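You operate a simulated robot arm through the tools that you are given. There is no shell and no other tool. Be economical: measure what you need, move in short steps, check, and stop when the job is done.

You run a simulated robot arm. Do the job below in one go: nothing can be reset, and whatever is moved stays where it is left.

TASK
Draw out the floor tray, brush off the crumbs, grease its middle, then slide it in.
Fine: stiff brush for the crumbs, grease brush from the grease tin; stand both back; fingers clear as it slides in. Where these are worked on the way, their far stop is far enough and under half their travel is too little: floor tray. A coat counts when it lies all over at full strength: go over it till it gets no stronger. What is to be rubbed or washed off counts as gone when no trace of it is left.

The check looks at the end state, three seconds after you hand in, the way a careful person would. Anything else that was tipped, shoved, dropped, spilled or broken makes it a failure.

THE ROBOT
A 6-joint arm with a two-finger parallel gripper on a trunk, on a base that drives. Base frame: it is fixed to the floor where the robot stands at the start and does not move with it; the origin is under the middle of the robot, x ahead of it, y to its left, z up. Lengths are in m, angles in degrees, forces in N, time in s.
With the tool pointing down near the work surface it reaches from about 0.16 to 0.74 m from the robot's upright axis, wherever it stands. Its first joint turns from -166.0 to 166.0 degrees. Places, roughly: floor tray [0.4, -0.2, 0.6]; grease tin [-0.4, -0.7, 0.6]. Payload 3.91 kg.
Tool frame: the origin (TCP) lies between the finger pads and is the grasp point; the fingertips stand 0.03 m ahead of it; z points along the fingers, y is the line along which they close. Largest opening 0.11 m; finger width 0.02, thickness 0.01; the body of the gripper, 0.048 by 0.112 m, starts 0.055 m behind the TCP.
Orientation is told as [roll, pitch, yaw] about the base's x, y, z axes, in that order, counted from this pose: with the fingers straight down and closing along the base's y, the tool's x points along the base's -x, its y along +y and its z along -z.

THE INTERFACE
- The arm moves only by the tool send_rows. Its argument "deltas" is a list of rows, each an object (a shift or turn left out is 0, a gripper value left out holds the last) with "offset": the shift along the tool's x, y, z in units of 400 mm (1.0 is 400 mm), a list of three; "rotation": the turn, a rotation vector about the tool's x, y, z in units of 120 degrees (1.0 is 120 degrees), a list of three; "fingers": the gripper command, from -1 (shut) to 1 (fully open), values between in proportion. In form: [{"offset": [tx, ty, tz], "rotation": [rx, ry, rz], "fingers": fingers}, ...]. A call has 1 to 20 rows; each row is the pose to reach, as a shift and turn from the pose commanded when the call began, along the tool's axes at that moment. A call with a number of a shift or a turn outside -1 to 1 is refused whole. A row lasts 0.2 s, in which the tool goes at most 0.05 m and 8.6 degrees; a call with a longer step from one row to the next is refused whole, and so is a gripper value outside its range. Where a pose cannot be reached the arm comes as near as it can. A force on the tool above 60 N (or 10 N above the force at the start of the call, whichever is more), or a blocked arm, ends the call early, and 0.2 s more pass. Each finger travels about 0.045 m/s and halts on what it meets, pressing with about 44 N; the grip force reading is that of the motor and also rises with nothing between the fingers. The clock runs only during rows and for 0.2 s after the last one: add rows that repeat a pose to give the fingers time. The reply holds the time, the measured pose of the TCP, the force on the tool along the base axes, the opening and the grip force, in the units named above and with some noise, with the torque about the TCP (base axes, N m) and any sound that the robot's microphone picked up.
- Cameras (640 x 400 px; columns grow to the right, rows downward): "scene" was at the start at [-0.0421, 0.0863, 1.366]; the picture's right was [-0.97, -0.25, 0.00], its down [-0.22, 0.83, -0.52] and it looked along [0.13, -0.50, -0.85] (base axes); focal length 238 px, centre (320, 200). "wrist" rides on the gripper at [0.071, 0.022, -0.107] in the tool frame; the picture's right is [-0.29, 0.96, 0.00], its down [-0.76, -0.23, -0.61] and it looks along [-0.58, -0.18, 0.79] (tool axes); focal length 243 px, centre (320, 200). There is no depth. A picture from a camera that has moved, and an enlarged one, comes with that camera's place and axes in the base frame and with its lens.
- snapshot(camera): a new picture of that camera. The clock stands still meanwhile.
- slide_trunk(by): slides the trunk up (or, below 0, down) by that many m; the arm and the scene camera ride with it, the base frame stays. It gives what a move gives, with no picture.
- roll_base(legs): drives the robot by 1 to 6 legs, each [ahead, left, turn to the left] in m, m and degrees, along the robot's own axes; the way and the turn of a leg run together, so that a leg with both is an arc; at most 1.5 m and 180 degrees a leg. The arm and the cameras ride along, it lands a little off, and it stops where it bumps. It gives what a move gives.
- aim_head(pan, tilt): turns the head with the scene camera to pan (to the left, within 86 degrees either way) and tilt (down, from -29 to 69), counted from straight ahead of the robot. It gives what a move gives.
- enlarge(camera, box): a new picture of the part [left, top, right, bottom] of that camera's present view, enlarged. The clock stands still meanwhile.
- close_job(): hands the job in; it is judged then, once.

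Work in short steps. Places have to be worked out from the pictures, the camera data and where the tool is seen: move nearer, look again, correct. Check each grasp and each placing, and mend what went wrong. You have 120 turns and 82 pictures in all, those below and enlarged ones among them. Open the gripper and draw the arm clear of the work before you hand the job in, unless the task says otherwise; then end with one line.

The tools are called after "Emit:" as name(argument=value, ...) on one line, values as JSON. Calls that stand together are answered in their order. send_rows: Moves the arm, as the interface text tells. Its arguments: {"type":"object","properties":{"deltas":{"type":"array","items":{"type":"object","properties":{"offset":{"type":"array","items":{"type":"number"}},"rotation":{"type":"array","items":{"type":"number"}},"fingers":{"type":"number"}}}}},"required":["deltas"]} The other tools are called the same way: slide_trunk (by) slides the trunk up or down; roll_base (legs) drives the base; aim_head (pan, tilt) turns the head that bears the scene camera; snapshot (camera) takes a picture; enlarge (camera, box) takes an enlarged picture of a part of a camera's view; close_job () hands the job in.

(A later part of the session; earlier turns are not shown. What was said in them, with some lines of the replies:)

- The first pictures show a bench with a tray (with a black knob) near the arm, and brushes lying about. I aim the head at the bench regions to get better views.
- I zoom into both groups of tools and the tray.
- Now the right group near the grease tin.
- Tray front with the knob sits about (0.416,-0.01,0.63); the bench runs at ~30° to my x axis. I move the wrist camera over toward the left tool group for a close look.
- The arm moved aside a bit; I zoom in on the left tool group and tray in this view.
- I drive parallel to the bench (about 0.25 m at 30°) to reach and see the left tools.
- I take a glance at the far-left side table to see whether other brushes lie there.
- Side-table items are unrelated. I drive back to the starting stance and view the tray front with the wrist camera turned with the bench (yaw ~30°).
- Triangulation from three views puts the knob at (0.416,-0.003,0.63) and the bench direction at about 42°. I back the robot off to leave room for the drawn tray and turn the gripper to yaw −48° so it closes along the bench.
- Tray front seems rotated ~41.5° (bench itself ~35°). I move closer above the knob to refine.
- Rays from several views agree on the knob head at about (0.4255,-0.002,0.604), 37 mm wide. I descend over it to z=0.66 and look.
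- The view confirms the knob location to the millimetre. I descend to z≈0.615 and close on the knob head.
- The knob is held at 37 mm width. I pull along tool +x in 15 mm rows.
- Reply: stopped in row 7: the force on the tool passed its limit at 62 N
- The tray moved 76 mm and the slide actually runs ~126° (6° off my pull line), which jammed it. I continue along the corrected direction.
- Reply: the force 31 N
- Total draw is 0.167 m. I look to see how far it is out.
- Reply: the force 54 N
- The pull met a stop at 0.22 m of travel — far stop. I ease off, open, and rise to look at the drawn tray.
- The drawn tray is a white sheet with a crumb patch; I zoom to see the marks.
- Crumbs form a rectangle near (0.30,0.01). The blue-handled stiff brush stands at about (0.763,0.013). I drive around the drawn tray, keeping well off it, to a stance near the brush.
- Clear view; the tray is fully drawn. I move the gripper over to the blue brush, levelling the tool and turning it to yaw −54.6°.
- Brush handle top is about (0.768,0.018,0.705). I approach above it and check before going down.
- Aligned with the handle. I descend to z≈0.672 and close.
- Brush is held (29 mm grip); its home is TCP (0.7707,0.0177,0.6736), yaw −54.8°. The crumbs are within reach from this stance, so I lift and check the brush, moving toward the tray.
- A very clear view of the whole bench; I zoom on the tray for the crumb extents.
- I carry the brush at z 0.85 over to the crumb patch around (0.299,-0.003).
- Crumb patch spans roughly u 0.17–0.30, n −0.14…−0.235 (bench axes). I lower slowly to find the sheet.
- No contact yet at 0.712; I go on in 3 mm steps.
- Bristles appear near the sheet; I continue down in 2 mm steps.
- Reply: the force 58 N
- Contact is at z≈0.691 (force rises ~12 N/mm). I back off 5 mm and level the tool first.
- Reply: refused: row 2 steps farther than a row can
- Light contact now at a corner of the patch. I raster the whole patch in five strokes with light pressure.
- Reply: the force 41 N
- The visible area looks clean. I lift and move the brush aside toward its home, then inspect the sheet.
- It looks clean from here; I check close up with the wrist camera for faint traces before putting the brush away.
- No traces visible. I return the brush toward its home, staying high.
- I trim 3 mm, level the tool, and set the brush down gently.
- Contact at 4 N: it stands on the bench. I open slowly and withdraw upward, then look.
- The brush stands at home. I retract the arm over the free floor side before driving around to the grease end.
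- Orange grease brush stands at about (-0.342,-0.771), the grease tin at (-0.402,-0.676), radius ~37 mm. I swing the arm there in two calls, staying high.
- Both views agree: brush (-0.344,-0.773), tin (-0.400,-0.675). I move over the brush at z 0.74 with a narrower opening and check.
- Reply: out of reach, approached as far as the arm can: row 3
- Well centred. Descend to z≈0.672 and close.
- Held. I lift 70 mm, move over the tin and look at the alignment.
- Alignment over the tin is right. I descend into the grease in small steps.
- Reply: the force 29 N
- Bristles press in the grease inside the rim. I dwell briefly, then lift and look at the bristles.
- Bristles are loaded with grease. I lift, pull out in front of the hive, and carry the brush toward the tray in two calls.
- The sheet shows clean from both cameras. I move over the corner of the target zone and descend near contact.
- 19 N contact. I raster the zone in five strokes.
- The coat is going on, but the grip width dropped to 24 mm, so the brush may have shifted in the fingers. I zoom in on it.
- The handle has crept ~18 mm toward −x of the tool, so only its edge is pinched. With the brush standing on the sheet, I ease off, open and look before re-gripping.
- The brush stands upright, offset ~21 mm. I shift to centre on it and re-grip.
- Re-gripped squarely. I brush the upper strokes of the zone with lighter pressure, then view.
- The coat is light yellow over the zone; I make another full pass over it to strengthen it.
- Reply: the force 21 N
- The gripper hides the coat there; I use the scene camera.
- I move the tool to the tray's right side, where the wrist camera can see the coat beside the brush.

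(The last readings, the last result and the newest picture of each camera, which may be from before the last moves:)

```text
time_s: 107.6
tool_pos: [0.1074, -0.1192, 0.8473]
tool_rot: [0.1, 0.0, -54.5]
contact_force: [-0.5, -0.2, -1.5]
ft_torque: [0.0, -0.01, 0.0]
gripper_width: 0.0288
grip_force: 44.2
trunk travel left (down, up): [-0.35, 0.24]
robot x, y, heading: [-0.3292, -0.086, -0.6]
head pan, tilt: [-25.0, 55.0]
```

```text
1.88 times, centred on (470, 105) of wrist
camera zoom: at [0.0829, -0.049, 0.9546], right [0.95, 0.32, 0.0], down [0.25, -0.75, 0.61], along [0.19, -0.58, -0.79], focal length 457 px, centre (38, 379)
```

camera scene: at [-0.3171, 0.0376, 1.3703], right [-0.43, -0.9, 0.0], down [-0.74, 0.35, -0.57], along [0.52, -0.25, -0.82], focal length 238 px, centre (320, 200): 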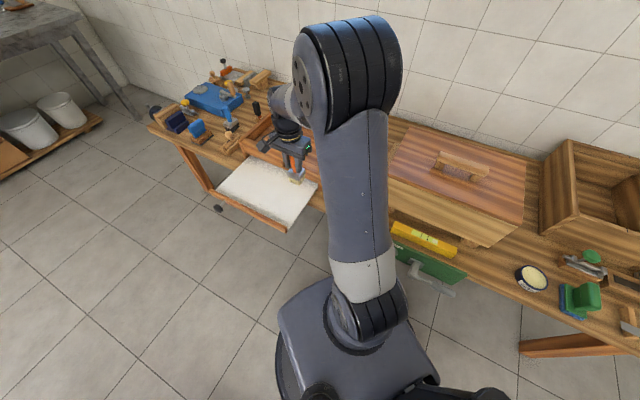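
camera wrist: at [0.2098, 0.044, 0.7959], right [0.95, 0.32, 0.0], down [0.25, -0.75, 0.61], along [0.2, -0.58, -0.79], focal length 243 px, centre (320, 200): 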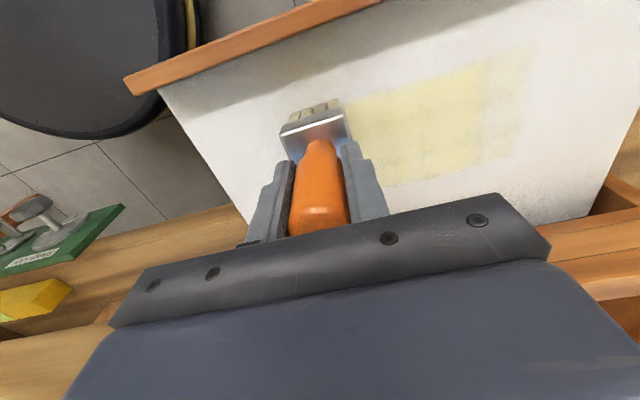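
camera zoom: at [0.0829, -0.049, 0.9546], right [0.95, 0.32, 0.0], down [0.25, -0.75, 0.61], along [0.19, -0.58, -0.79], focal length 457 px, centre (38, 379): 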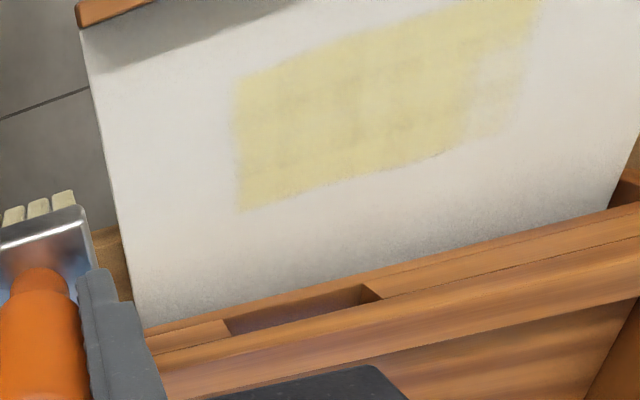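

The coat is strong over most of the zone but faint at the far (u>0.30) end. I go back for another full pass reaching further there.

Emit:
send_rows(deltas=[{"offset": [-0.05, 0.1, 0.02]}, {"offset": [-0.1, 0.2, 0.06]}, {"offset": [-0.15, 0.3, 0.1]}, {"offset": [-0.1565, 0.391, 0.16]}, {"offset": [-0.1565, 0.391, 0.27]}, {"offset": [-0.1565, 0.391, 0.35]}, {"offset": [-0.1565, 0.391, 0.38]}, {"offset": [-0.1565, 0.391, 0.392]}])

Emit:
send_rows(deltas=[{"offset": [0, 0, 0.005]}])

```text
time_s: 109.4
tool_pos: [0.2707, -0.0792, 0.691]
tool_rot: [0.0, 0.0, -54.5]
contact_force: [0.7, -0.1, -0.5]
ft_torque: [0.02, -0.01, 0.02]
gripper_width: 0.0287
grip_force: 44.0
trunk travel left (down, up): [-0.35, 0.24]
robot x, y, heading: [-0.3212, -0.0856, -0.3]
head pan, tilt: [-25.0, 55.0]
```

```text
time_s: 109.8
tool_pos: [0.2711, -0.0805, 0.6902]
tool_rot: [0.0, 0.1, -54.6]
contact_force: [-0.4, -1.2, -1.1]
ft_torque: [0.0, 0.02, 0.01]
gripper_width: 0.0288
grip_force: 44.1
trunk travel left (down, up): [-0.35, 0.24]
robot x, y, heading: [-0.3235, -0.0841, -0.2]
head pan, tilt: [-25.0, 55.0]
```

Emit:
send_rows(deltas=[{"offset": [0, 0, 0.006]}, {"offset": [0, 0.114, 0.006]}, {"offset": [0, 0.228, 0.006]}, {"offset": [0, 0.3425, 0.006]}, {"offset": [0.05, 0.3425, 0.006]}, {"offset": [0.05, 0.228, 0.006]}, {"offset": [0.05, 0.114, 0.006]}, {"offset": [0.05, 0, 0.006]}, {"offset": [0.1, 0, 0.006]}, {"offset": [0.1, 0.114, 0.006]}, {"offset": [0.1, 0.228, 0.006]}, {"offset": [0.1, 0.3425, 0.006]}, {"offset": [0.15, 0.3425, 0.006]}, {"offset": [0.15, 0.228, 0.006]}, {"offset": [0.15, 0.114, 0.006]}, {"offset": [0.15, 0, 0.006]}, {"offset": [0.2, 0, 0.006]}, {"offset": [0.2, 0.114, 0.006]}, {"offset": [0.2, 0.228, 0.006]}, {"offset": [0.2, 0.3425, 0.006]}])

Emit:
send_rows(deltas=[{"offset": [0, 0, -0.1]}, {"offset": [0, 0, -0.2]}, {"offset": [0, -0.05, -0.3]}, {"offset": [0, -0.15, -0.35]}, {"offset": [0, -0.25, -0.4]}, {"offset": [0, -0.35, -0.4]}, {"offset": [0, -0.45, -0.4]}, {"offset": [0, -0.55, -0.4]}, {"offset": [0, -0.65, -0.4]}, {"offset": [0, -0.73, -0.4]}])

Emit:
enlarge(camera="wrist", box=[280, 0, 620, 210])

```text
time_s: 114.0
tool_pos: [0.3366, 0.0653, 0.6889]
tool_rot: [0.2, -0.1, -54.5]
contact_force: [-6.0, -4.6, 19.5]
ft_torque: [-0.27, 0.38, -0.02]
gripper_width: 0.0289
grip_force: 44.2
trunk travel left (down, up): [-0.35, 0.24]
robot x, y, heading: [-0.3271, -0.0862, -0.4]
head pan, tilt: [-25.0, 55.0]
```

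```text
time_s: 116.2
tool_pos: [0.0974, -0.1055, 0.8479]
tool_rot: [0.0, -0.1, -54.7]
contact_force: [-0.4, 0.7, -0.8]
ft_torque: [0.02, 0.01, 0.03]
gripper_width: 0.0288
grip_force: 43.4
trunk travel left (down, up): [-0.35, 0.24]
robot x, y, heading: [-0.3186, -0.0869, -0.4]
head pan, tilt: [-25.0, 55.0]
```

```text
1.88 times, centred on (450, 105) of wrist
camera zoom: at [0.0736, -0.0351, 0.955], right [0.95, 0.32, 0.0], down [0.25, -0.75, 0.61], along [0.19, -0.58, -0.79], focal length 457 px, centre (75, 379)
```

zoom: 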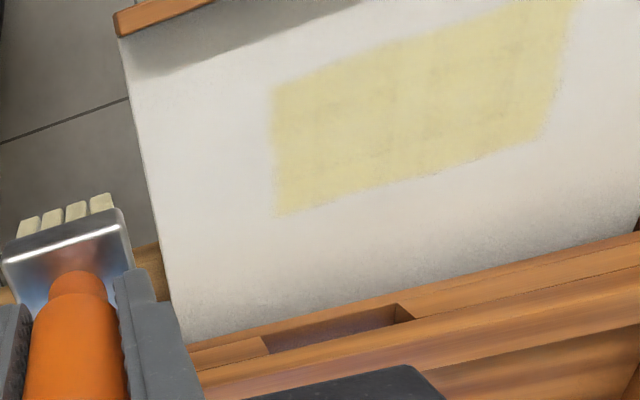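

Now nearly uniform. One more full pass with offset stripes to be sure it is at full strength.

Emit:
send_rows(deltas=[{"offset": [-0.05, 0.1, 0.02]}, {"offset": [-0.1, 0.2, 0.06]}, {"offset": [-0.15, 0.3, 0.1]}, {"offset": [-0.189, 0.392, 0.16]}, {"offset": [-0.189, 0.392, 0.27]}, {"offset": [-0.189, 0.392, 0.35]}, {"offset": [-0.189, 0.392, 0.38]}, {"offset": [-0.189, 0.392, 0.392]}, {"offset": [-0.189, 0.392, 0.398]}])

Emit:
send_rows(deltas=[{"offset": [0, 0, 0.005]}, {"offset": [0, 0.114, 0.005]}, {"offset": [0, 0.228, 0.005]}, {"offset": [0, 0.3425, 0.005]}, {"offset": [0.05, 0.3425, 0.005]}, {"offset": [0.05, 0.228, 0.005]}, {"offset": [0.05, 0.114, 0.005]}, {"offset": [0.05, 0, 0.005]}, {"offset": [0.1, 0, 0.005]}, {"offset": [0.1, 0.114, 0.005]}, {"offset": [0.1, 0.228, 0.005]}, {"offset": [0.1, 0.3425, 0.005]}, {"offset": [0.15, 0.3425, 0.005]}, {"offset": [0.15, 0.228, 0.005]}, {"offset": [0.15, 0.114, 0.005]}, {"offset": [0.15, 0, 0.005]}, {"offset": [0.19, 0, 0.005]}, {"offset": [0.19, 0.114, 0.005]}, {"offset": [0.19, 0.228, 0.005]}, {"offset": [0.19, 0.3425, 0.005]}])

Emit:
send_rows(deltas=[{"offset": [0, 0, -0.1]}, {"offset": [0, 0, -0.2]}, {"offset": [0, -0.05, -0.3]}, {"offset": [0, -0.15, -0.35]}, {"offset": [0, -0.25, -0.4]}, {"offset": [0, -0.35, -0.4]}, {"offset": [0, -0.45, -0.4]}, {"offset": [0, -0.55, -0.4]}, {"offset": [0, -0.65, -0.4]}, {"offset": [0, -0.73, -0.4]}])

Emit:
enlarge(camera="wrist", box=[280, 0, 620, 210])

```text
time_s: 118.2
tool_pos: [0.2711, -0.074, 0.6881]
tool_rot: [0.1, -0.1, -54.6]
contact_force: [-0.1, 0.4, 3.3]
ft_torque: [-0.08, 0.11, 0.0]
gripper_width: 0.0288
grip_force: 43.9
trunk travel left (down, up): [-0.35, 0.24]
robot x, y, heading: [-0.3213, -0.0888, -0.7]
head pan, tilt: [-25.0, 55.0]
```

```text
time_s: 122.4
tool_pos: [0.3372, 0.0661, 0.687]
tool_rot: [0.2, 0.0, -54.6]
contact_force: [-6.3, -4.2, 22.4]
ft_torque: [-0.29, 0.47, 0.0]
gripper_width: 0.0287
grip_force: 44.1
trunk travel left (down, up): [-0.35, 0.24]
robot x, y, heading: [-0.3247, -0.0852, -0.3]
head pan, tilt: [-25.0, 55.0]
```

```text
time_s: 124.6
tool_pos: [0.1001, -0.1024, 0.8463]
tool_rot: [0.2, -0.1, -54.5]
contact_force: [-0.4, -0.2, -0.6]
ft_torque: [0.01, 0.02, -0.04]
gripper_width: 0.0288
grip_force: 44.0
trunk travel left (down, up): [-0.35, 0.24]
robot x, y, heading: [-0.3239, -0.0818, -0.4]
head pan, tilt: [-25.0, 55.0]
```

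```text
1.88 times, centred on (450, 105) of wrist
camera zoom: at [0.0757, -0.0326, 0.9528], right [0.95, 0.32, 0.0], down [0.25, -0.75, 0.61], along [0.19, -0.58, -0.79], focal length 457 px, centre (75, 379)
```

zoom: 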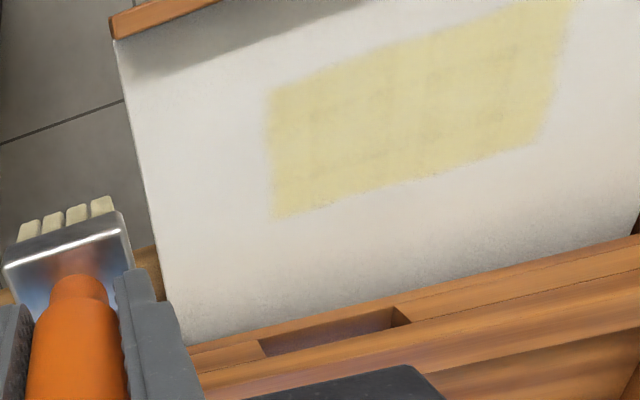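

Coat is uniform and no longer changes. I carry the grease brush back the way it came.

Emit:
send_rows(deltas=[{"offset": [-0.015, -0.05, -0.08]}, {"offset": [-0.033, -0.15, -0.14]}, {"offset": [-0.05, -0.25, -0.19]}, {"offset": [-0.065, -0.35, -0.19]}, {"offset": [-0.082, -0.45, -0.19]}, {"offset": [-0.1, -0.55, -0.19]}, {"offset": [-0.115, -0.65, -0.19]}, {"offset": [-0.13, -0.75, -0.19]}, {"offset": [-0.148, -0.847, -0.19]}])

Emit:
send_rows(deltas=[{"offset": [-0.01, -0.1, 0]}, {"offset": [-0.02, -0.2, 0]}, {"offset": [-0.03, -0.3, 0]}, {"offset": [-0.04, -0.4, 0]}, {"offset": [-0.05, -0.5, 0]}, {"offset": [-0.06, -0.6, 0]}, {"offset": [-0.07, -0.7, 0]}, {"offset": [-0.08, -0.8, 0]}, {"offset": [-0.09, -0.9, 0]}, {"offset": [-0.1, -1.0, 0]}, {"offset": [-0.1, -1.0, 0.11]}, {"offset": [-0.1, -1.0, 0.22]}, {"offset": [-0.1, -1.0, 0.33]}, {"offset": [-0.1, -1.0, 0.42]}])

```text
time_s: 126.6
tool_pos: [-0.1425, -0.3491, 0.9203]
tool_rot: [-0.1, 0.1, -54.6]
contact_force: [1.2, 0.1, -0.9]
ft_torque: [0.02, 0.03, 0.03]
gripper_width: 0.0289
grip_force: 43.5
trunk travel left (down, up): [-0.35, 0.24]
robot x, y, heading: [-0.3258, -0.0817, -0.6]
head pan, tilt: [-25.0, 55.0]
```

```text
time_s: 129.6
tool_pos: [-0.4441, -0.6111, 0.7528]
tool_rot: [0.0, 0.0, -54.6]
contact_force: [0.7, 0.2, -0.2]
ft_torque: [-0.02, 0.01, 0.01]
gripper_width: 0.0287
grip_force: 43.8
trunk travel left (down, up): [-0.35, 0.24]
robot x, y, heading: [-0.3232, -0.0827, -0.1]
head pan, tilt: [-25.0, 55.0]
```

I move on over its home spot, and meanwhile check tray from the scene camera.

Emit:
send_rows(deltas=[{"offset": [-0.1, -0.007, 0]}, {"offset": [-0.2, -0.014, 0]}, {"offset": [-0.3, -0.02, 0]}, {"offset": [-0.4, -0.027, 0]}, {"offset": [-0.472, -0.032, 0]}, {"offset": [-0.472, -0.032, 0.05]}, {"offset": [-0.472, -0.032, 0.1]}])

Emit:
enlarge(camera="scene", box=[190, 130, 350, 250])

Emit:
snapshot(camera="wrist")

```text
time_s: 131.2
tool_pos: [-0.3463, -0.7736, 0.7141]
tool_rot: [0.2, 0.1, -54.7]
contact_force: [0.3, -0.7, -1.3]
ft_torque: [0.0, 0.04, 0.05]
gripper_width: 0.0289
grip_force: 44.0
trunk travel left (down, up): [-0.35, 0.24]
robot x, y, heading: [-0.3206, -0.0814, -0.6]
head pan, tilt: [-25.0, 55.0]
```

```text
3.33 times, centred on (270, 190) of scene
camera zoom: at [-0.3172, 0.0376, 1.3704], right [-0.43, -0.9, 0.0], down [-0.74, 0.35, -0.57], along [0.52, -0.25, -0.82], focal length 794 px, centre (487, 233)
```

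zoom: 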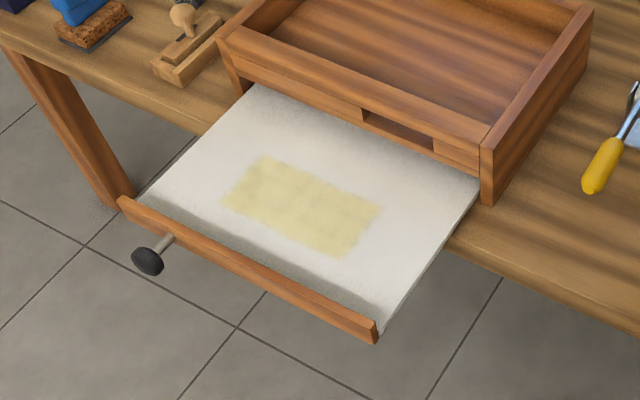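

```text
15 pictures are left
camera wrist: at [-0.3708, -0.7029, 0.8206], right [0.95, 0.32, 0.0], down [0.25, -0.75, 0.61], along [0.19, -0.58, -0.79], focal length 243 px, centre (320, 200)
```

wrist: 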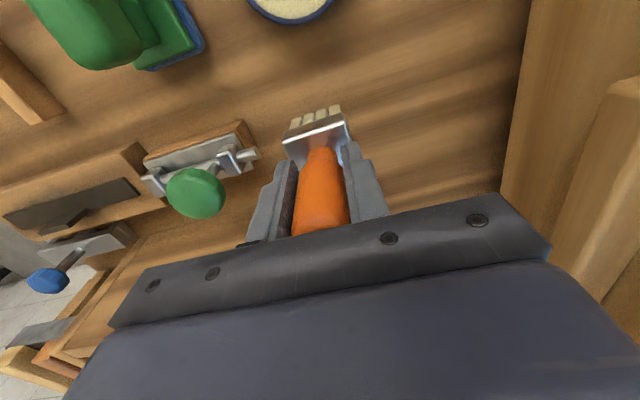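

The coat lies in the tray's middle; I zoom tighter to judge evenness before giving up the brush.

Emit:
enlarge(camera="scene", box=[235, 165, 295, 210])

```text
8.89 times, centred on (265, 188) of scene
camera zoom: at [-0.3172, 0.0376, 1.3704], right [-0.43, -0.9, 0.0], down [-0.74, 0.35, -0.57], along [0.52, -0.25, -0.82], focal length 2116 px, centre (809, 311)
```

zoom: 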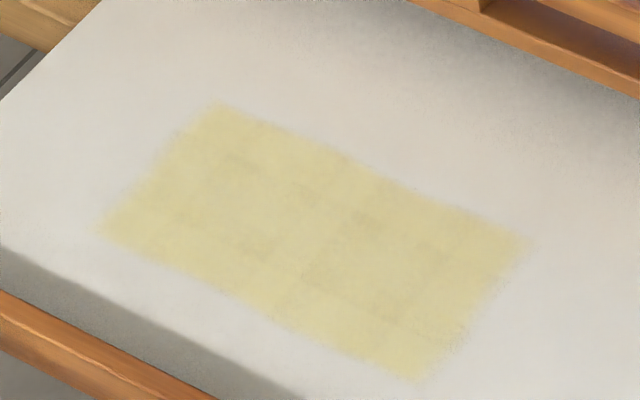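

To be certain of full strength I re-dip (the tin is right here) and give it further passes.

Emit:
send_rows(deltas=[{"offset": [0, 0, -0.078]}, {"offset": [0.1, 0.01, -0.078]}, {"offset": [0.19, 0.02, -0.078]}, {"offset": [0.281, 0.03, -0.078]}, {"offset": [0.281, 0.03, -0.078]}, {"offset": [0.281, 0.03, 0.0]}, {"offset": [0.281, 0.03, 0.035]}, {"offset": [0.281, 0.03, 0.045]}])

```text
time_s: 133.0
tool_pos: [-0.4027, -0.6747, 0.6955]
tool_rot: [0.1, 0.1, -54.7]
contact_force: [-0.2, 1.6, 4.9]
ft_torque: [0.07, 0.0, 0.0]
gripper_width: 0.0285
grip_force: 44.4
trunk travel left (down, up): [-0.35, 0.24]
robot x, y, heading: [-0.3261, -0.0826, -0.5]
head pan, tilt: [-25.0, 55.0]
```

Emit:
send_rows(deltas=[{"offset": [0, 0, 0.003]}, {"offset": [0, 0, 0.003]}, {"offset": [0, 0, -0.1]}, {"offset": [0, 0, -0.22]}, {"offset": [0, 0, -0.34]}, {"offset": [0.05, 0, -0.44]}, {"offset": [0.12, 0, -0.5]}, {"offset": [0.2, 0, -0.56]}, {"offset": [0.21, 0.1, -0.57]}, {"offset": [0.22, 0.2, -0.57]}, {"offset": [0.23, 0.3, -0.57]}, {"offset": [0.24, 0.4, -0.57]}, {"offset": [0.25, 0.5, -0.57]}, {"offset": [0.26, 0.6, -0.57]}, {"offset": [0.27, 0.7, -0.57]}, {"offset": [0.28, 0.8, -0.57]}, {"offset": [0.29, 0.9, -0.57]}, {"offset": [0.3, 1.0, -0.57]}])

Emit:
send_rows(deltas=[{"offset": [0.003, 0.1, 0]}, {"offset": [0.005, 0.2, 0]}, {"offset": [0.008, 0.3, 0]}, {"offset": [0.01, 0.4, 0]}, {"offset": [0.013, 0.5, 0]}, {"offset": [0.015, 0.6, 0.03]}, {"offset": [0.02, 0.7, 0.06]}, {"offset": [0.025, 0.8, 0.1]}, {"offset": [0.03, 0.9, 0.15]}, {"offset": [0.031, 1.0, 0.2]}])

```text
time_s: 136.8
tool_pos: [-0.1454, -0.3448, 0.9229]
tool_rot: [0.0, 0.0, -54.6]
contact_force: [0.0, 0.0, -1.0]
ft_torque: [0.01, 0.01, -0.03]
gripper_width: 0.0284
grip_force: 43.8
trunk travel left (down, up): [-0.35, 0.24]
robot x, y, heading: [-0.3199, -0.0844, -0.3]
head pan, tilt: [-25.0, 55.0]
```

```text
time_s: 139.0
tool_pos: [0.1744, -0.1048, 0.843]
tool_rot: [0.2, 0.1, -54.7]
contact_force: [0.4, 0.0, -0.2]
ft_torque: [0.03, 0.01, 0.02]
gripper_width: 0.029
grip_force: 44.1
trunk travel left (down, up): [-0.35, 0.24]
robot x, y, heading: [-0.3239, -0.0814, -0.4]
head pan, tilt: [-25.0, 55.0]
```

Emit:
send_rows(deltas=[{"offset": [-0.04, 0.09, 0.05]}, {"offset": [-0.08, 0.18, 0.1]}, {"offset": [-0.094, 0.226, 0.17]}, {"offset": [-0.094, 0.226, 0.27]}, {"offset": [-0.094, 0.226, 0.34]}, {"offset": [-0.094, 0.226, 0.37]}, {"offset": [-0.094, 0.226, 0.38]}, {"offset": [-0.094, 0.226, 0.387]}])

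```text
time_s: 140.8
tool_pos: [0.2688, -0.0815, 0.6895]
tool_rot: [0.0, 0.0, -54.7]
contact_force: [-0.5, 0.4, -1.7]
ft_torque: [0.01, 0.04, -0.03]
gripper_width: 0.0287
grip_force: 43.7
trunk travel left (down, up): [-0.35, 0.24]
robot x, y, heading: [-0.324, -0.0859, -0.2]
head pan, tilt: [-25.0, 55.0]
```

Emit:
send_rows(deltas=[{"offset": [0, 0, 0.005]}, {"offset": [0, 0.117, 0.005]}, {"offset": [0, 0.234, 0.005]}, {"offset": [0, 0.35, 0.005]}, {"offset": [0.05, 0.35, 0.005]}, {"offset": [0.05, 0.234, 0.005]}, {"offset": [0.05, 0.117, 0.005]}, {"offset": [0.05, 0, 0.005]}, {"offset": [0.1, 0, 0.005]}, {"offset": [0.1, 0.117, 0.005]}, {"offset": [0.1, 0.234, 0.005]}, {"offset": [0.1, 0.35, 0.005]}, {"offset": [0.15, 0.35, 0.005]}, {"offset": [0.15, 0.234, 0.005]}, {"offset": [0.15, 0.117, 0.005]}, {"offset": [0.15, 0, 0.005]}, {"offset": [0.2, 0, 0.005]}, {"offset": [0.2, 0.117, 0.005]}, {"offset": [0.2, 0.234, 0.005]}, {"offset": [0.2, 0.35, 0.005]}])

Emit:
send_rows(deltas=[{"offset": [0, -0.117, 0]}, {"offset": [0, -0.234, 0]}, {"offset": [0, -0.35, 0]}, {"offset": [-0.05, -0.35, 0]}, {"offset": [-0.05, -0.234, 0]}, {"offset": [-0.05, -0.117, 0]}, {"offset": [-0.05, 0, 0]}, {"offset": [-0.1, 0, 0]}, {"offset": [-0.1, -0.117, 0]}, {"offset": [-0.1, -0.234, 0]}, {"offset": [-0.1, -0.35, 0]}, {"offset": [-0.15, -0.35, 0]}, {"offset": [-0.15, -0.234, 0]}, {"offset": [-0.15, -0.117, 0]}, {"offset": [-0.15, 0, 0]}, {"offset": [-0.2, 0, 0]}, {"offset": [-0.2, -0.117, 0]}, {"offset": [-0.2, -0.234, 0]}, {"offset": [-0.2, -0.35, 0]}])

Emit:
send_rows(deltas=[{"offset": [0, 0, -0.1]}, {"offset": [0, 0, -0.2]}, {"offset": [0.03, -0.05, -0.3]}, {"offset": [0.06, -0.13, -0.36]}, {"offset": [0.09, -0.226, -0.387]}])

```text
time_s: 145.0
tool_pos: [0.3389, 0.0637, 0.6882]
tool_rot: [0.1, 0.0, -54.7]
contact_force: [-3.5, -2.5, 10.6]
ft_torque: [-0.19, 0.1, -0.02]
gripper_width: 0.0288
grip_force: 43.8
trunk travel left (down, up): [-0.35, 0.24]
robot x, y, heading: [-0.3217, -0.0821, -0.5]
head pan, tilt: [-25.0, 55.0]
```

```text
time_s: 149.0
tool_pos: [0.2715, -0.0814, 0.6872]
tool_rot: [0.2, -0.1, -54.6]
contact_force: [3.1, 0.7, 16.8]
ft_torque: [-0.1, -0.09, -0.03]
gripper_width: 0.0286
grip_force: 43.9
trunk travel left (down, up): [-0.35, 0.24]
robot x, y, heading: [-0.3221, -0.084, -0.6]
head pan, tilt: [-25.0, 55.0]
```

```text
time_s: 150.2
tool_pos: [0.1757, -0.1056, 0.842]
tool_rot: [0.0, 0.1, -54.6]
contact_force: [0.5, 0.1, -0.6]
ft_torque: [-0.01, 0.05, -0.02]
gripper_width: 0.0286
grip_force: 43.2
trunk travel left (down, up): [-0.35, 0.24]
robot x, y, heading: [-0.3228, -0.0855, -0.3]
head pan, tilt: [-25.0, 55.0]
```

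I return with the brush along the same route and inspect the coat from the scene camera at the end.

Emit:
send_rows(deltas=[{"offset": [-0.003, -0.08, -0.07]}, {"offset": [-0.006, -0.17, -0.13]}, {"offset": [-0.01, -0.27, -0.17]}, {"offset": [-0.013, -0.37, -0.2]}, {"offset": [-0.017, -0.47, -0.2]}, {"offset": [-0.02, -0.58, -0.2]}, {"offset": [-0.024, -0.69, -0.2]}, {"offset": [-0.028, -0.8, -0.2]}, {"offset": [-0.03, -0.9, -0.2]}, {"offset": [-0.031, -1.0, -0.2]}])

Emit:
send_rows(deltas=[{"offset": [-0.01, -0.1, 0]}, {"offset": [-0.02, -0.2, 0]}, {"offset": [-0.03, -0.3, 0]}, {"offset": [-0.04, -0.4, 0]}, {"offset": [-0.05, -0.5, 0]}, {"offset": [-0.06, -0.6, 0]}, {"offset": [-0.07, -0.7, 0]}, {"offset": [-0.08, -0.8, 0]}, {"offset": [-0.09, -0.9, 0]}, {"offset": [-0.1, -1.0, 0]}, {"offset": [-0.1, -1.0, 0.11]}, {"offset": [-0.1, -1.0, 0.22]}, {"offset": [-0.1, -1.0, 0.33]}, {"offset": [-0.1, -1.0, 0.42]}])

Emit:
enlarge(camera="scene", box=[235, 165, 295, 210])

```text
time_s: 152.4
tool_pos: [-0.1455, -0.3475, 0.9225]
tool_rot: [0.0, 0.1, -54.6]
contact_force: [0.2, 0.0, -1.1]
ft_torque: [0.05, -0.01, 0.01]
gripper_width: 0.0287
grip_force: 44.2
trunk travel left (down, up): [-0.35, 0.24]
robot x, y, heading: [-0.3241, -0.0851, -0.2]
head pan, tilt: [-25.0, 55.0]
```

```text
time_s: 155.4
tool_pos: [-0.4472, -0.6106, 0.7524]
tool_rot: [0.1, 0.0, -54.6]
contact_force: [0.0, 0.3, -1.0]
ft_torque: [-0.02, 0.0, -0.04]
gripper_width: 0.0284
grip_force: 43.7
trunk travel left (down, up): [-0.35, 0.24]
robot x, y, heading: [-0.3253, -0.0841, -0.6]
head pan, tilt: [-25.0, 55.0]
```

```text
8.89 times, centred on (265, 188) of scene
camera zoom: at [-0.3172, 0.0376, 1.3704], right [-0.43, -0.9, 0.0], down [-0.74, 0.35, -0.57], along [0.52, -0.25, -0.82], focal length 2116 px, centre (809, 311)
```

zoom: 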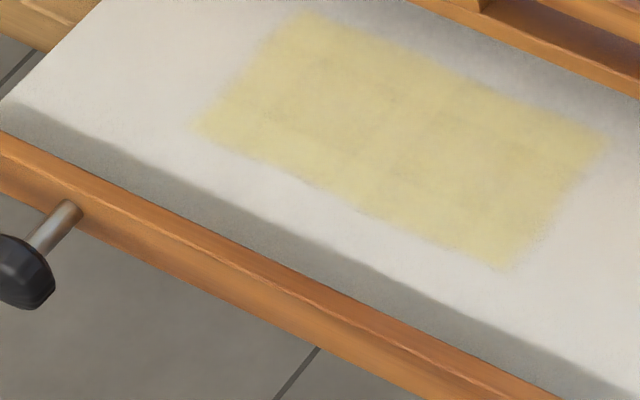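

The coat is now even and strong (the tray crept in a few cm under the strokes, harmless). I set the grease brush down at its home.

Emit:
send_rows(deltas=[{"offset": [-0.1, -0.006, 0]}, {"offset": [-0.2, -0.012, 0]}, {"offset": [-0.3, -0.017, 0]}, {"offset": [-0.4, -0.022, 0]}, {"offset": [-0.4775, -0.0265, 0]}, {"offset": [-0.4775, -0.0265, 0.08]}, {"offset": [-0.4775, -0.0265, 0.15]}, {"offset": [-0.4775, -0.0265, 0.18]}, {"offset": [-0.4775, -0.0265, 0.19]}])

```text
time_s: 157.4
tool_pos: [-0.3434, -0.772, 0.6781]
tool_rot: [0.2, 0.0, -54.6]
contact_force: [0.6, -0.1, -1.4]
ft_torque: [0.0, 0.0, 0.01]
gripper_width: 0.0284
grip_force: 43.8
trunk travel left (down, up): [-0.35, 0.24]
robot x, y, heading: [-0.3233, -0.0836, -0.4]
head pan, tilt: [-25.0, 55.0]
```

Emit:
send_rows(deltas=[{"offset": [0, 0, 0.008]}, {"offset": [0, 0, 0.014]}])

Emit:
send_rows(deltas=[{"offset": [0, 0, 0.003]}, {"offset": [0, 0, 0.005]}])

```text
time_s: 158.0
tool_pos: [-0.3449, -0.7736, 0.6724]
tool_rot: [-0.1, 0.0, -54.6]
contact_force: [0.5, 0.6, -0.9]
ft_torque: [0.03, 0.01, 0.01]
gripper_width: 0.0282
grip_force: 44.1
trunk travel left (down, up): [-0.35, 0.24]
robot x, y, heading: [-0.3271, -0.0848, -0.7]
head pan, tilt: [-25.0, 55.0]
```

```text
time_s: 158.6
tool_pos: [-0.3445, -0.7732, 0.6692]
tool_rot: [0.0, 0.0, -54.6]
contact_force: [0.3, 0.9, -0.2]
ft_torque: [0.02, 0.04, -0.02]
gripper_width: 0.0282
grip_force: 44.2
trunk travel left (down, up): [-0.35, 0.24]
robot x, y, heading: [-0.3232, -0.0815, -0.5]
head pan, tilt: [-25.0, 55.0]
```

Emit:
send_rows(deltas=[{"offset": [0, 0, 0.003]}, {"offset": [0, 0, 0.005]}])

```text
time_s: 159.2
tool_pos: [-0.3449, -0.7729, 0.6693]
tool_rot: [-0.1, -0.1, -54.6]
contact_force: [0.3, 0.6, 10.7]
ft_torque: [0.22, -0.18, 0.01]
gripper_width: 0.0281
grip_force: 43.9
trunk travel left (down, up): [-0.35, 0.24]
robot x, y, heading: [-0.3221, -0.0822, -0.3]
head pan, tilt: [-25.0, 55.0]
```

It rests on the bench (11 N). I ease, open slowly, withdraw upward and look.

Emit:
send_rows(deltas=[{"offset": [0, 0, -0.002]}, {"offset": [0, 0, -0.002], "fingers": -0.3}, {"offset": [0, 0, -0.002], "fingers": 0}, {"offset": [0, 0, -0.002], "fingers": 0.1}, {"offset": [0, 0, -0.002], "fingers": 0.1}, {"offset": [0, 0, -0.09]}, {"offset": [0, 0, -0.19]}, {"offset": [0.05, 0, -0.28]}, {"offset": [0.13, 0, -0.36]}, {"offset": [0.23, 0, -0.42]}])

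Emit:
snapshot(camera="wrist")

```text
time_s: 161.4
tool_pos: [-0.3978, -0.6999, 0.836]
tool_rot: [0.1, 0.1, -54.6]
contact_force: [-0.4, 0.4, 0.2]
ft_torque: [0.04, 0.02, -0.01]
gripper_width: 0.0604
grip_force: 0.1
trunk travel left (down, up): [-0.35, 0.24]
robot x, y, heading: [-0.3239, -0.0853, -0.5]
head pan, tilt: [-25.0, 55.0]
```

```text
12 pictures are left
camera wrist: at [-0.4218, -0.628, 0.942], right [0.95, 0.32, 0.0], down [0.25, -0.75, 0.61], along [0.19, -0.58, -0.79], focal length 243 px, centre (320, 200)
```

wrist: 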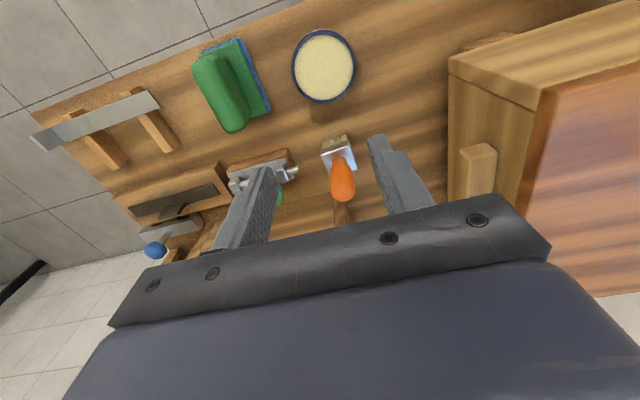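

The grease brush stands in place. I retract the arm in front of the hive and drive back to the pulling stance.

Emit:
send_rows(deltas=[{"offset": [0.05, 0, -0.06]}, {"offset": [0.13, 0, -0.12]}, {"offset": [0.23, 0, -0.16]}, {"offset": [0.25, 0.1, -0.2]}, {"offset": [0.27, 0.2, -0.2]}, {"offset": [0.29, 0.3, -0.2]}, {"offset": [0.31, 0.4, -0.2]}, {"offset": [0.33, 0.5, -0.2]}, {"offset": [0.35, 0.6, -0.2]}, {"offset": [0.37, 0.7, -0.2]}, {"offset": [0.39, 0.8, -0.2]}, {"offset": [0.41, 0.9, -0.2]}, {"offset": [0.43, 1.0, -0.2]}])

Emit:
roll_base(legs=[[-0.03, 0.05, 0], [0.22, 0.157, 0]])

Emit:
aim_head(pan=-30, tilt=55)

Emit:
snapshot(camera="scene")

```text
time_s: 164.2
tool_pos: [-0.1713, -0.3253, 0.9168]
tool_rot: [0.0, -0.1, -54.8]
contact_force: [-0.3, 0.1, -0.1]
ft_torque: [0.01, -0.02, 0.01]
gripper_width: 0.0606
grip_force: 0.2
trunk travel left (down, up): [-0.35, 0.24]
robot x, y, heading: [-0.3268, -0.0826, -0.3]
head pan, tilt: [-25.0, 55.0]
```

```text
time_s: 166.7
tool_pos: [0.0202, -0.1227, 0.9143]
tool_rot: [0.1, 0.0, -54.6]
contact_force: [-0.2, 1.0, -0.4]
ft_torque: [0.01, 0.01, 0.02]
gripper_width: 0.0605
grip_force: 0.0
trunk travel left (down, up): [-0.35, 0.24]
robot x, y, heading: [-0.134, 0.1195, -0.7]
head pan, tilt: [-25.0, 55.0]
```

```text
time_s: 167.3
tool_pos: [0.0204, -0.1221, 0.9148]
tool_rot: [0.0, 0.0, -54.5]
contact_force: [-0.2, -0.6, -0.3]
ft_torque: [-0.01, 0.0, -0.05]
gripper_width: 0.0607
grip_force: 0.0
trunk travel left (down, up): [-0.35, 0.24]
robot x, y, heading: [-0.1323, 0.1183, -0.3]
head pan, tilt: [-30.0, 55.0]
```

```text
11 pictures are left
camera scene: at [-0.1284, 0.2357, 1.3703], right [-0.51, -0.86, 0.0], down [-0.71, 0.41, -0.57], along [0.49, -0.29, -0.82], focal length 238 px, centre (320, 200)
```

scene: 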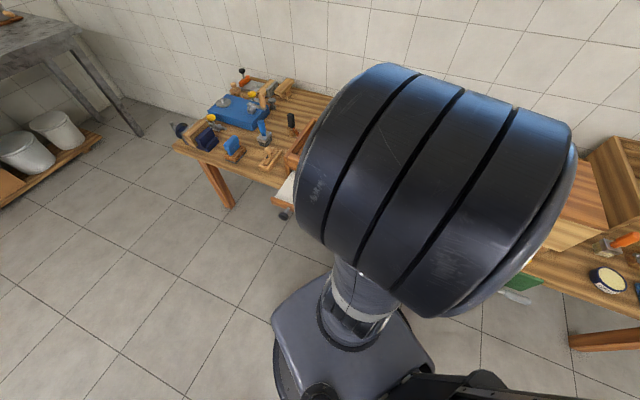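

The knob now sits at about (0.343,0.114), i.e. tray ~0.14 m out. I close the fingers and move in front of the knob at a safe height.

Emit:
send_rows(deltas=[{"offset": [0.05, 0.09, 0], "fingers": -1}, {"offset": [0.1, 0.18, 0]}, {"offset": [0.15, 0.28, 0]}, {"offset": [0.19, 0.38, 0]}, {"offset": [0.2, 0.49, 0]}, {"offset": [0.204, 0.6, 0]}, {"offset": [0.204, 0.7, 0]}, {"offset": [0.204, 0.8, 0.05]}, {"offset": [0.204, 0.9, 0.1]}, {"offset": [0.204, 0.997, 0.15]}, {"offset": [0.204, 0.997, 0.25]}])

Emit:
snapshot(camera="wrist")

```text
time_s: 169.8
tool_pos: [0.2995, 0.1752, 0.8144]
tool_rot: [0.1, 0.0, -54.7]
contact_force: [-0.6, 1.0, 0.3]
ft_torque: [0.0, -0.02, -0.03]
gripper_width: 0.0
grip_force: 38.2
trunk travel left (down, up): [-0.35, 0.24]
robot x, y, heading: [-0.1309, 0.1226, -0.6]
head pan, tilt: [-30.0, 55.0]
```

```text
10 pictures are left
camera wrist: at [0.2746, 0.2452, 0.9216], right [0.95, 0.32, 0.0], down [0.25, -0.75, 0.61], along [0.19, -0.58, -0.79], focal length 243 px, centre (320, 200)
```

wrist: 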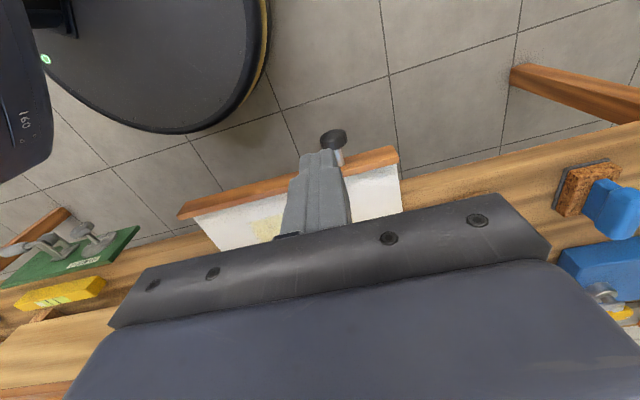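

Knob head centre at n≈−0.095; I stand at n≈−0.03, outside of it. I descend there and push gently inward with closed fingers.

Emit:
send_rows(deltas=[{"offset": [0, -0.006, 0.1]}, {"offset": [0, -0.006, 0.2]}, {"offset": [0, -0.006, 0.3]}, {"offset": [0, -0.006, 0.4]}, {"offset": [0, -0.006, 0.496]}, {"offset": [-0.05, -0.006, 0.496]}, {"offset": [-0.09, -0.006, 0.496]}, {"offset": [-0.12, -0.006, 0.496]}, {"offset": [-0.15, -0.006, 0.496]}, {"offset": [-0.18, -0.006, 0.496]}, {"offset": [-0.21, -0.006, 0.496]}])

Emit:
snapshot(camera="wrist")

```text
time_s: 172.2
tool_pos: [0.3461, 0.1041, 0.6178]
tool_rot: [0.0, -0.1, -54.7]
contact_force: [0.0, 0.2, -0.4]
ft_torque: [-0.01, 0.01, 0.01]
gripper_width: 0.0
grip_force: 37.4
trunk travel left (down, up): [-0.35, 0.24]
robot x, y, heading: [-0.135, 0.1214, -0.5]
head pan, tilt: [-30.0, 55.0]
```

```text
9 pictures are left
camera wrist: at [0.3211, 0.1751, 0.7244], right [0.95, 0.32, 0.0], down [0.25, -0.75, 0.61], along [0.19, -0.58, -0.79], focal length 243 px, centre (320, 200)
```

wrist: 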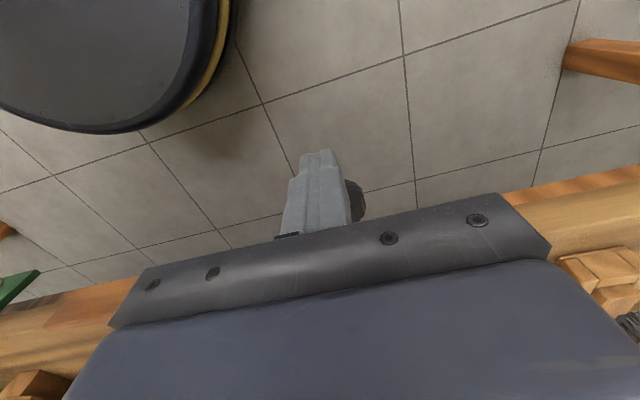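

The knob head is right behind the fingers but ~12 mm to the +u side. I back off slightly, re-centre, and push on.

Emit:
send_rows(deltas=[{"offset": [0.03, 0, 0]}, {"offset": [0.03, 0.03, 0]}, {"offset": [0, 0.03, 0]}, {"offset": [-0.03, 0.03, 0]}, {"offset": [-0.06, 0.03, 0]}, {"offset": [-0.09, 0.03, 0]}, {"offset": [-0.12, 0.03, 0]}, {"offset": [-0.15, 0.03, 0]}, {"offset": [-0.18, 0.03, 0]}, {"offset": [-0.21, 0.03, 0]}, {"offset": [-0.24, 0.03, 0]}, {"offset": [-0.26, 0.03, 0]}])

Emit:
snapshot(camera="wrist")

```text
time_s: 174.8
tool_pos: [0.4157, 0.0265, 0.6175]
tool_rot: [0.0, 0.0, -54.7]
contact_force: [-0.5, 0.7, 0.4]
ft_torque: [0.0, -0.02, 0.03]
gripper_width: 0.0002
grip_force: 37.7
trunk travel left (down, up): [-0.35, 0.24]
robot x, y, heading: [-0.1317, 0.1204, -0.3]
head pan, tilt: [-30.0, 55.0]
```

```text
8 pictures are left
camera wrist: at [0.3907, 0.0978, 0.7241], right [0.95, 0.32, 0.0], down [0.25, -0.75, 0.61], along [0.19, -0.58, -0.79], focal length 243 px, centre (320, 200)
```

wrist: 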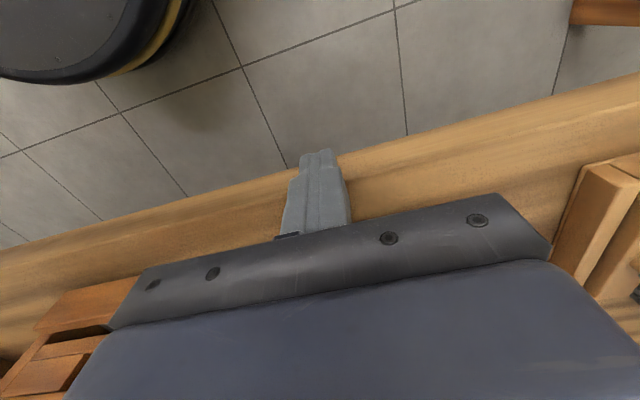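

TCP n≈−0.219, expected closed at about −0.228. I push on in 4 mm steps until it meets the stop.

Emit:
send_rows(deltas=[{"offset": [-0.01, 0, 0]}, {"offset": [-0.02, 0, 0]}, {"offset": [-0.03, 0, 0]}, {"offset": [-0.04, 0, 0]}, {"offset": [-0.05, 0, 0]}])

```text
time_s: 175.9
tool_pos: [0.4208, 0.021, 0.6159]
tool_rot: [-0.4, 0.9, -54.3]
contact_force: [-7.0, 9.4, 4.1]
ft_torque: [-0.08, -0.07, -0.02]
gripper_width: 0.0002
grip_force: 38.0
trunk travel left (down, up): [-0.35, 0.24]
robot x, y, heading: [-0.1345, 0.1166, -0.1]
head pan, tilt: [-30.0, 55.0]
stopped in row 5: the force on the tool passed its limit at 64 N (the readings are from after the stop); the commanded pose is now the measured one
```

It stopped firmly at n≈−0.2265, matching the original closed position. I back off, raise the arm and check.

Emit:
send_rows(deltas=[{"offset": [0.03, 0, 0]}, {"offset": [0.1, 0, 0]}, {"offset": [0.15, 0, -0.05]}, {"offset": [0.15, 0, -0.15]}, {"offset": [0.15, 0, -0.27]}, {"offset": [0.2, 0, -0.38]}, {"offset": [0.25, 0, -0.48], "fingers": 1}, {"offset": [0.3, -0.05, -0.58]}, {"offset": [0.35, -0.1, -0.68]}, {"offset": [0.35, -0.1, -0.7]}])

Emit:
snapshot(camera="wrist")

Emit:
aim_head(pan=-60, tilt=50)

Emit:
snapshot(camera="scene")

```text
time_s: 178.1
tool_pos: [0.3098, 0.109, 0.9001]
tool_rot: [-0.4, 0.8, -54.4]
contact_force: [0.6, 0.5, 0.6]
ft_torque: [-0.03, -0.03, -0.02]
gripper_width: 0.0863
grip_force: 0.1
trunk travel left (down, up): [-0.35, 0.24]
robot x, y, heading: [-0.1318, 0.118, -0.0]
head pan, tilt: [-30.0, 55.0]
```

```text
7 pictures are left
camera wrist: at [0.2867, 0.1784, 1.0071], right [0.95, 0.32, -0.01], down [0.26, -0.76, 0.6], along [0.18, -0.57, -0.8], focal length 243 px, centre (320, 200)
```

wrist: 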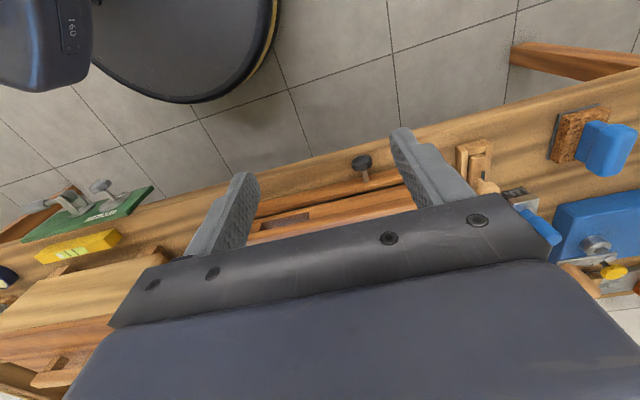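

```text
time_s: 179.0
tool_pos: [0.3115, 0.1076, 0.8986]
tool_rot: [-0.3, 0.8, -54.2]
contact_force: [0.2, 0.9, -0.3]
ft_torque: [-0.01, 0.0, -0.02]
gripper_width: 0.11
grip_force: 0.0
trunk travel left (down, up): [-0.35, 0.24]
robot x, y, heading: [-0.1335, 0.1192, -0.4]
head pan, tilt: [-60.0, 50.0]
```

```text
6 pictures are left
camera scene: at [-0.1532, 0.206, 1.3768], right [-0.87, -0.5, 0.0], down [-0.38, 0.66, -0.64], along [0.32, -0.56, -0.77], focal length 238 px, centre (320, 200)
```

scene: 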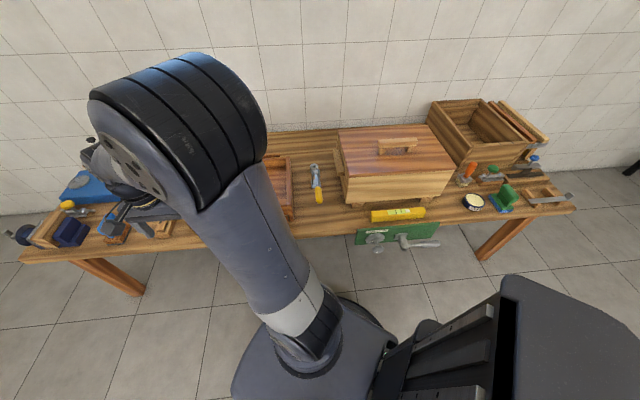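

All tools stand in place. I check closely that the tray front is home.

Emit:
enlarge(camera="wrist", box=[220, 130, 440, 260])

```text
2.91 times, centred on (330, 195) of wrist
camera zoom: at [0.2872, 0.1783, 1.0065], right [0.95, 0.32, -0.01], down [0.26, -0.76, 0.6], along [0.18, -0.57, -0.8], focal length 706 px, centre (291, 214)
```

zoom: 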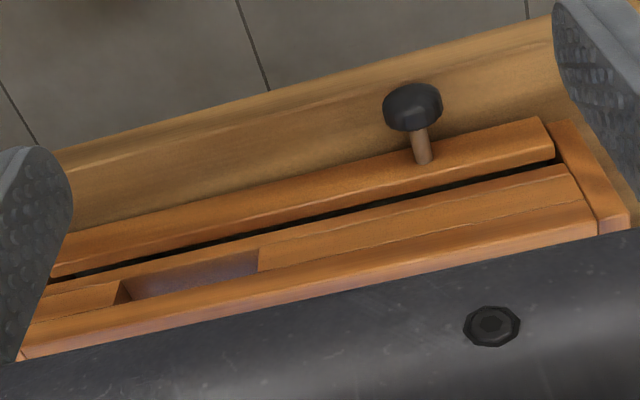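

The tray front sits as it did at the start (the same thin slit and no sheet showing). The gripper is open and the arm is clear, so I hand in.

Emit:
close_job()

```text
The job is handed in.
```

I drew the tray out to its far stop, brushed it until no crumbs showed, greased its middle until the coat got no stronger, and slid it back in until it stopped; both brushes stand back in their places. The tray crept in a few centimetres during the last greasing passes.
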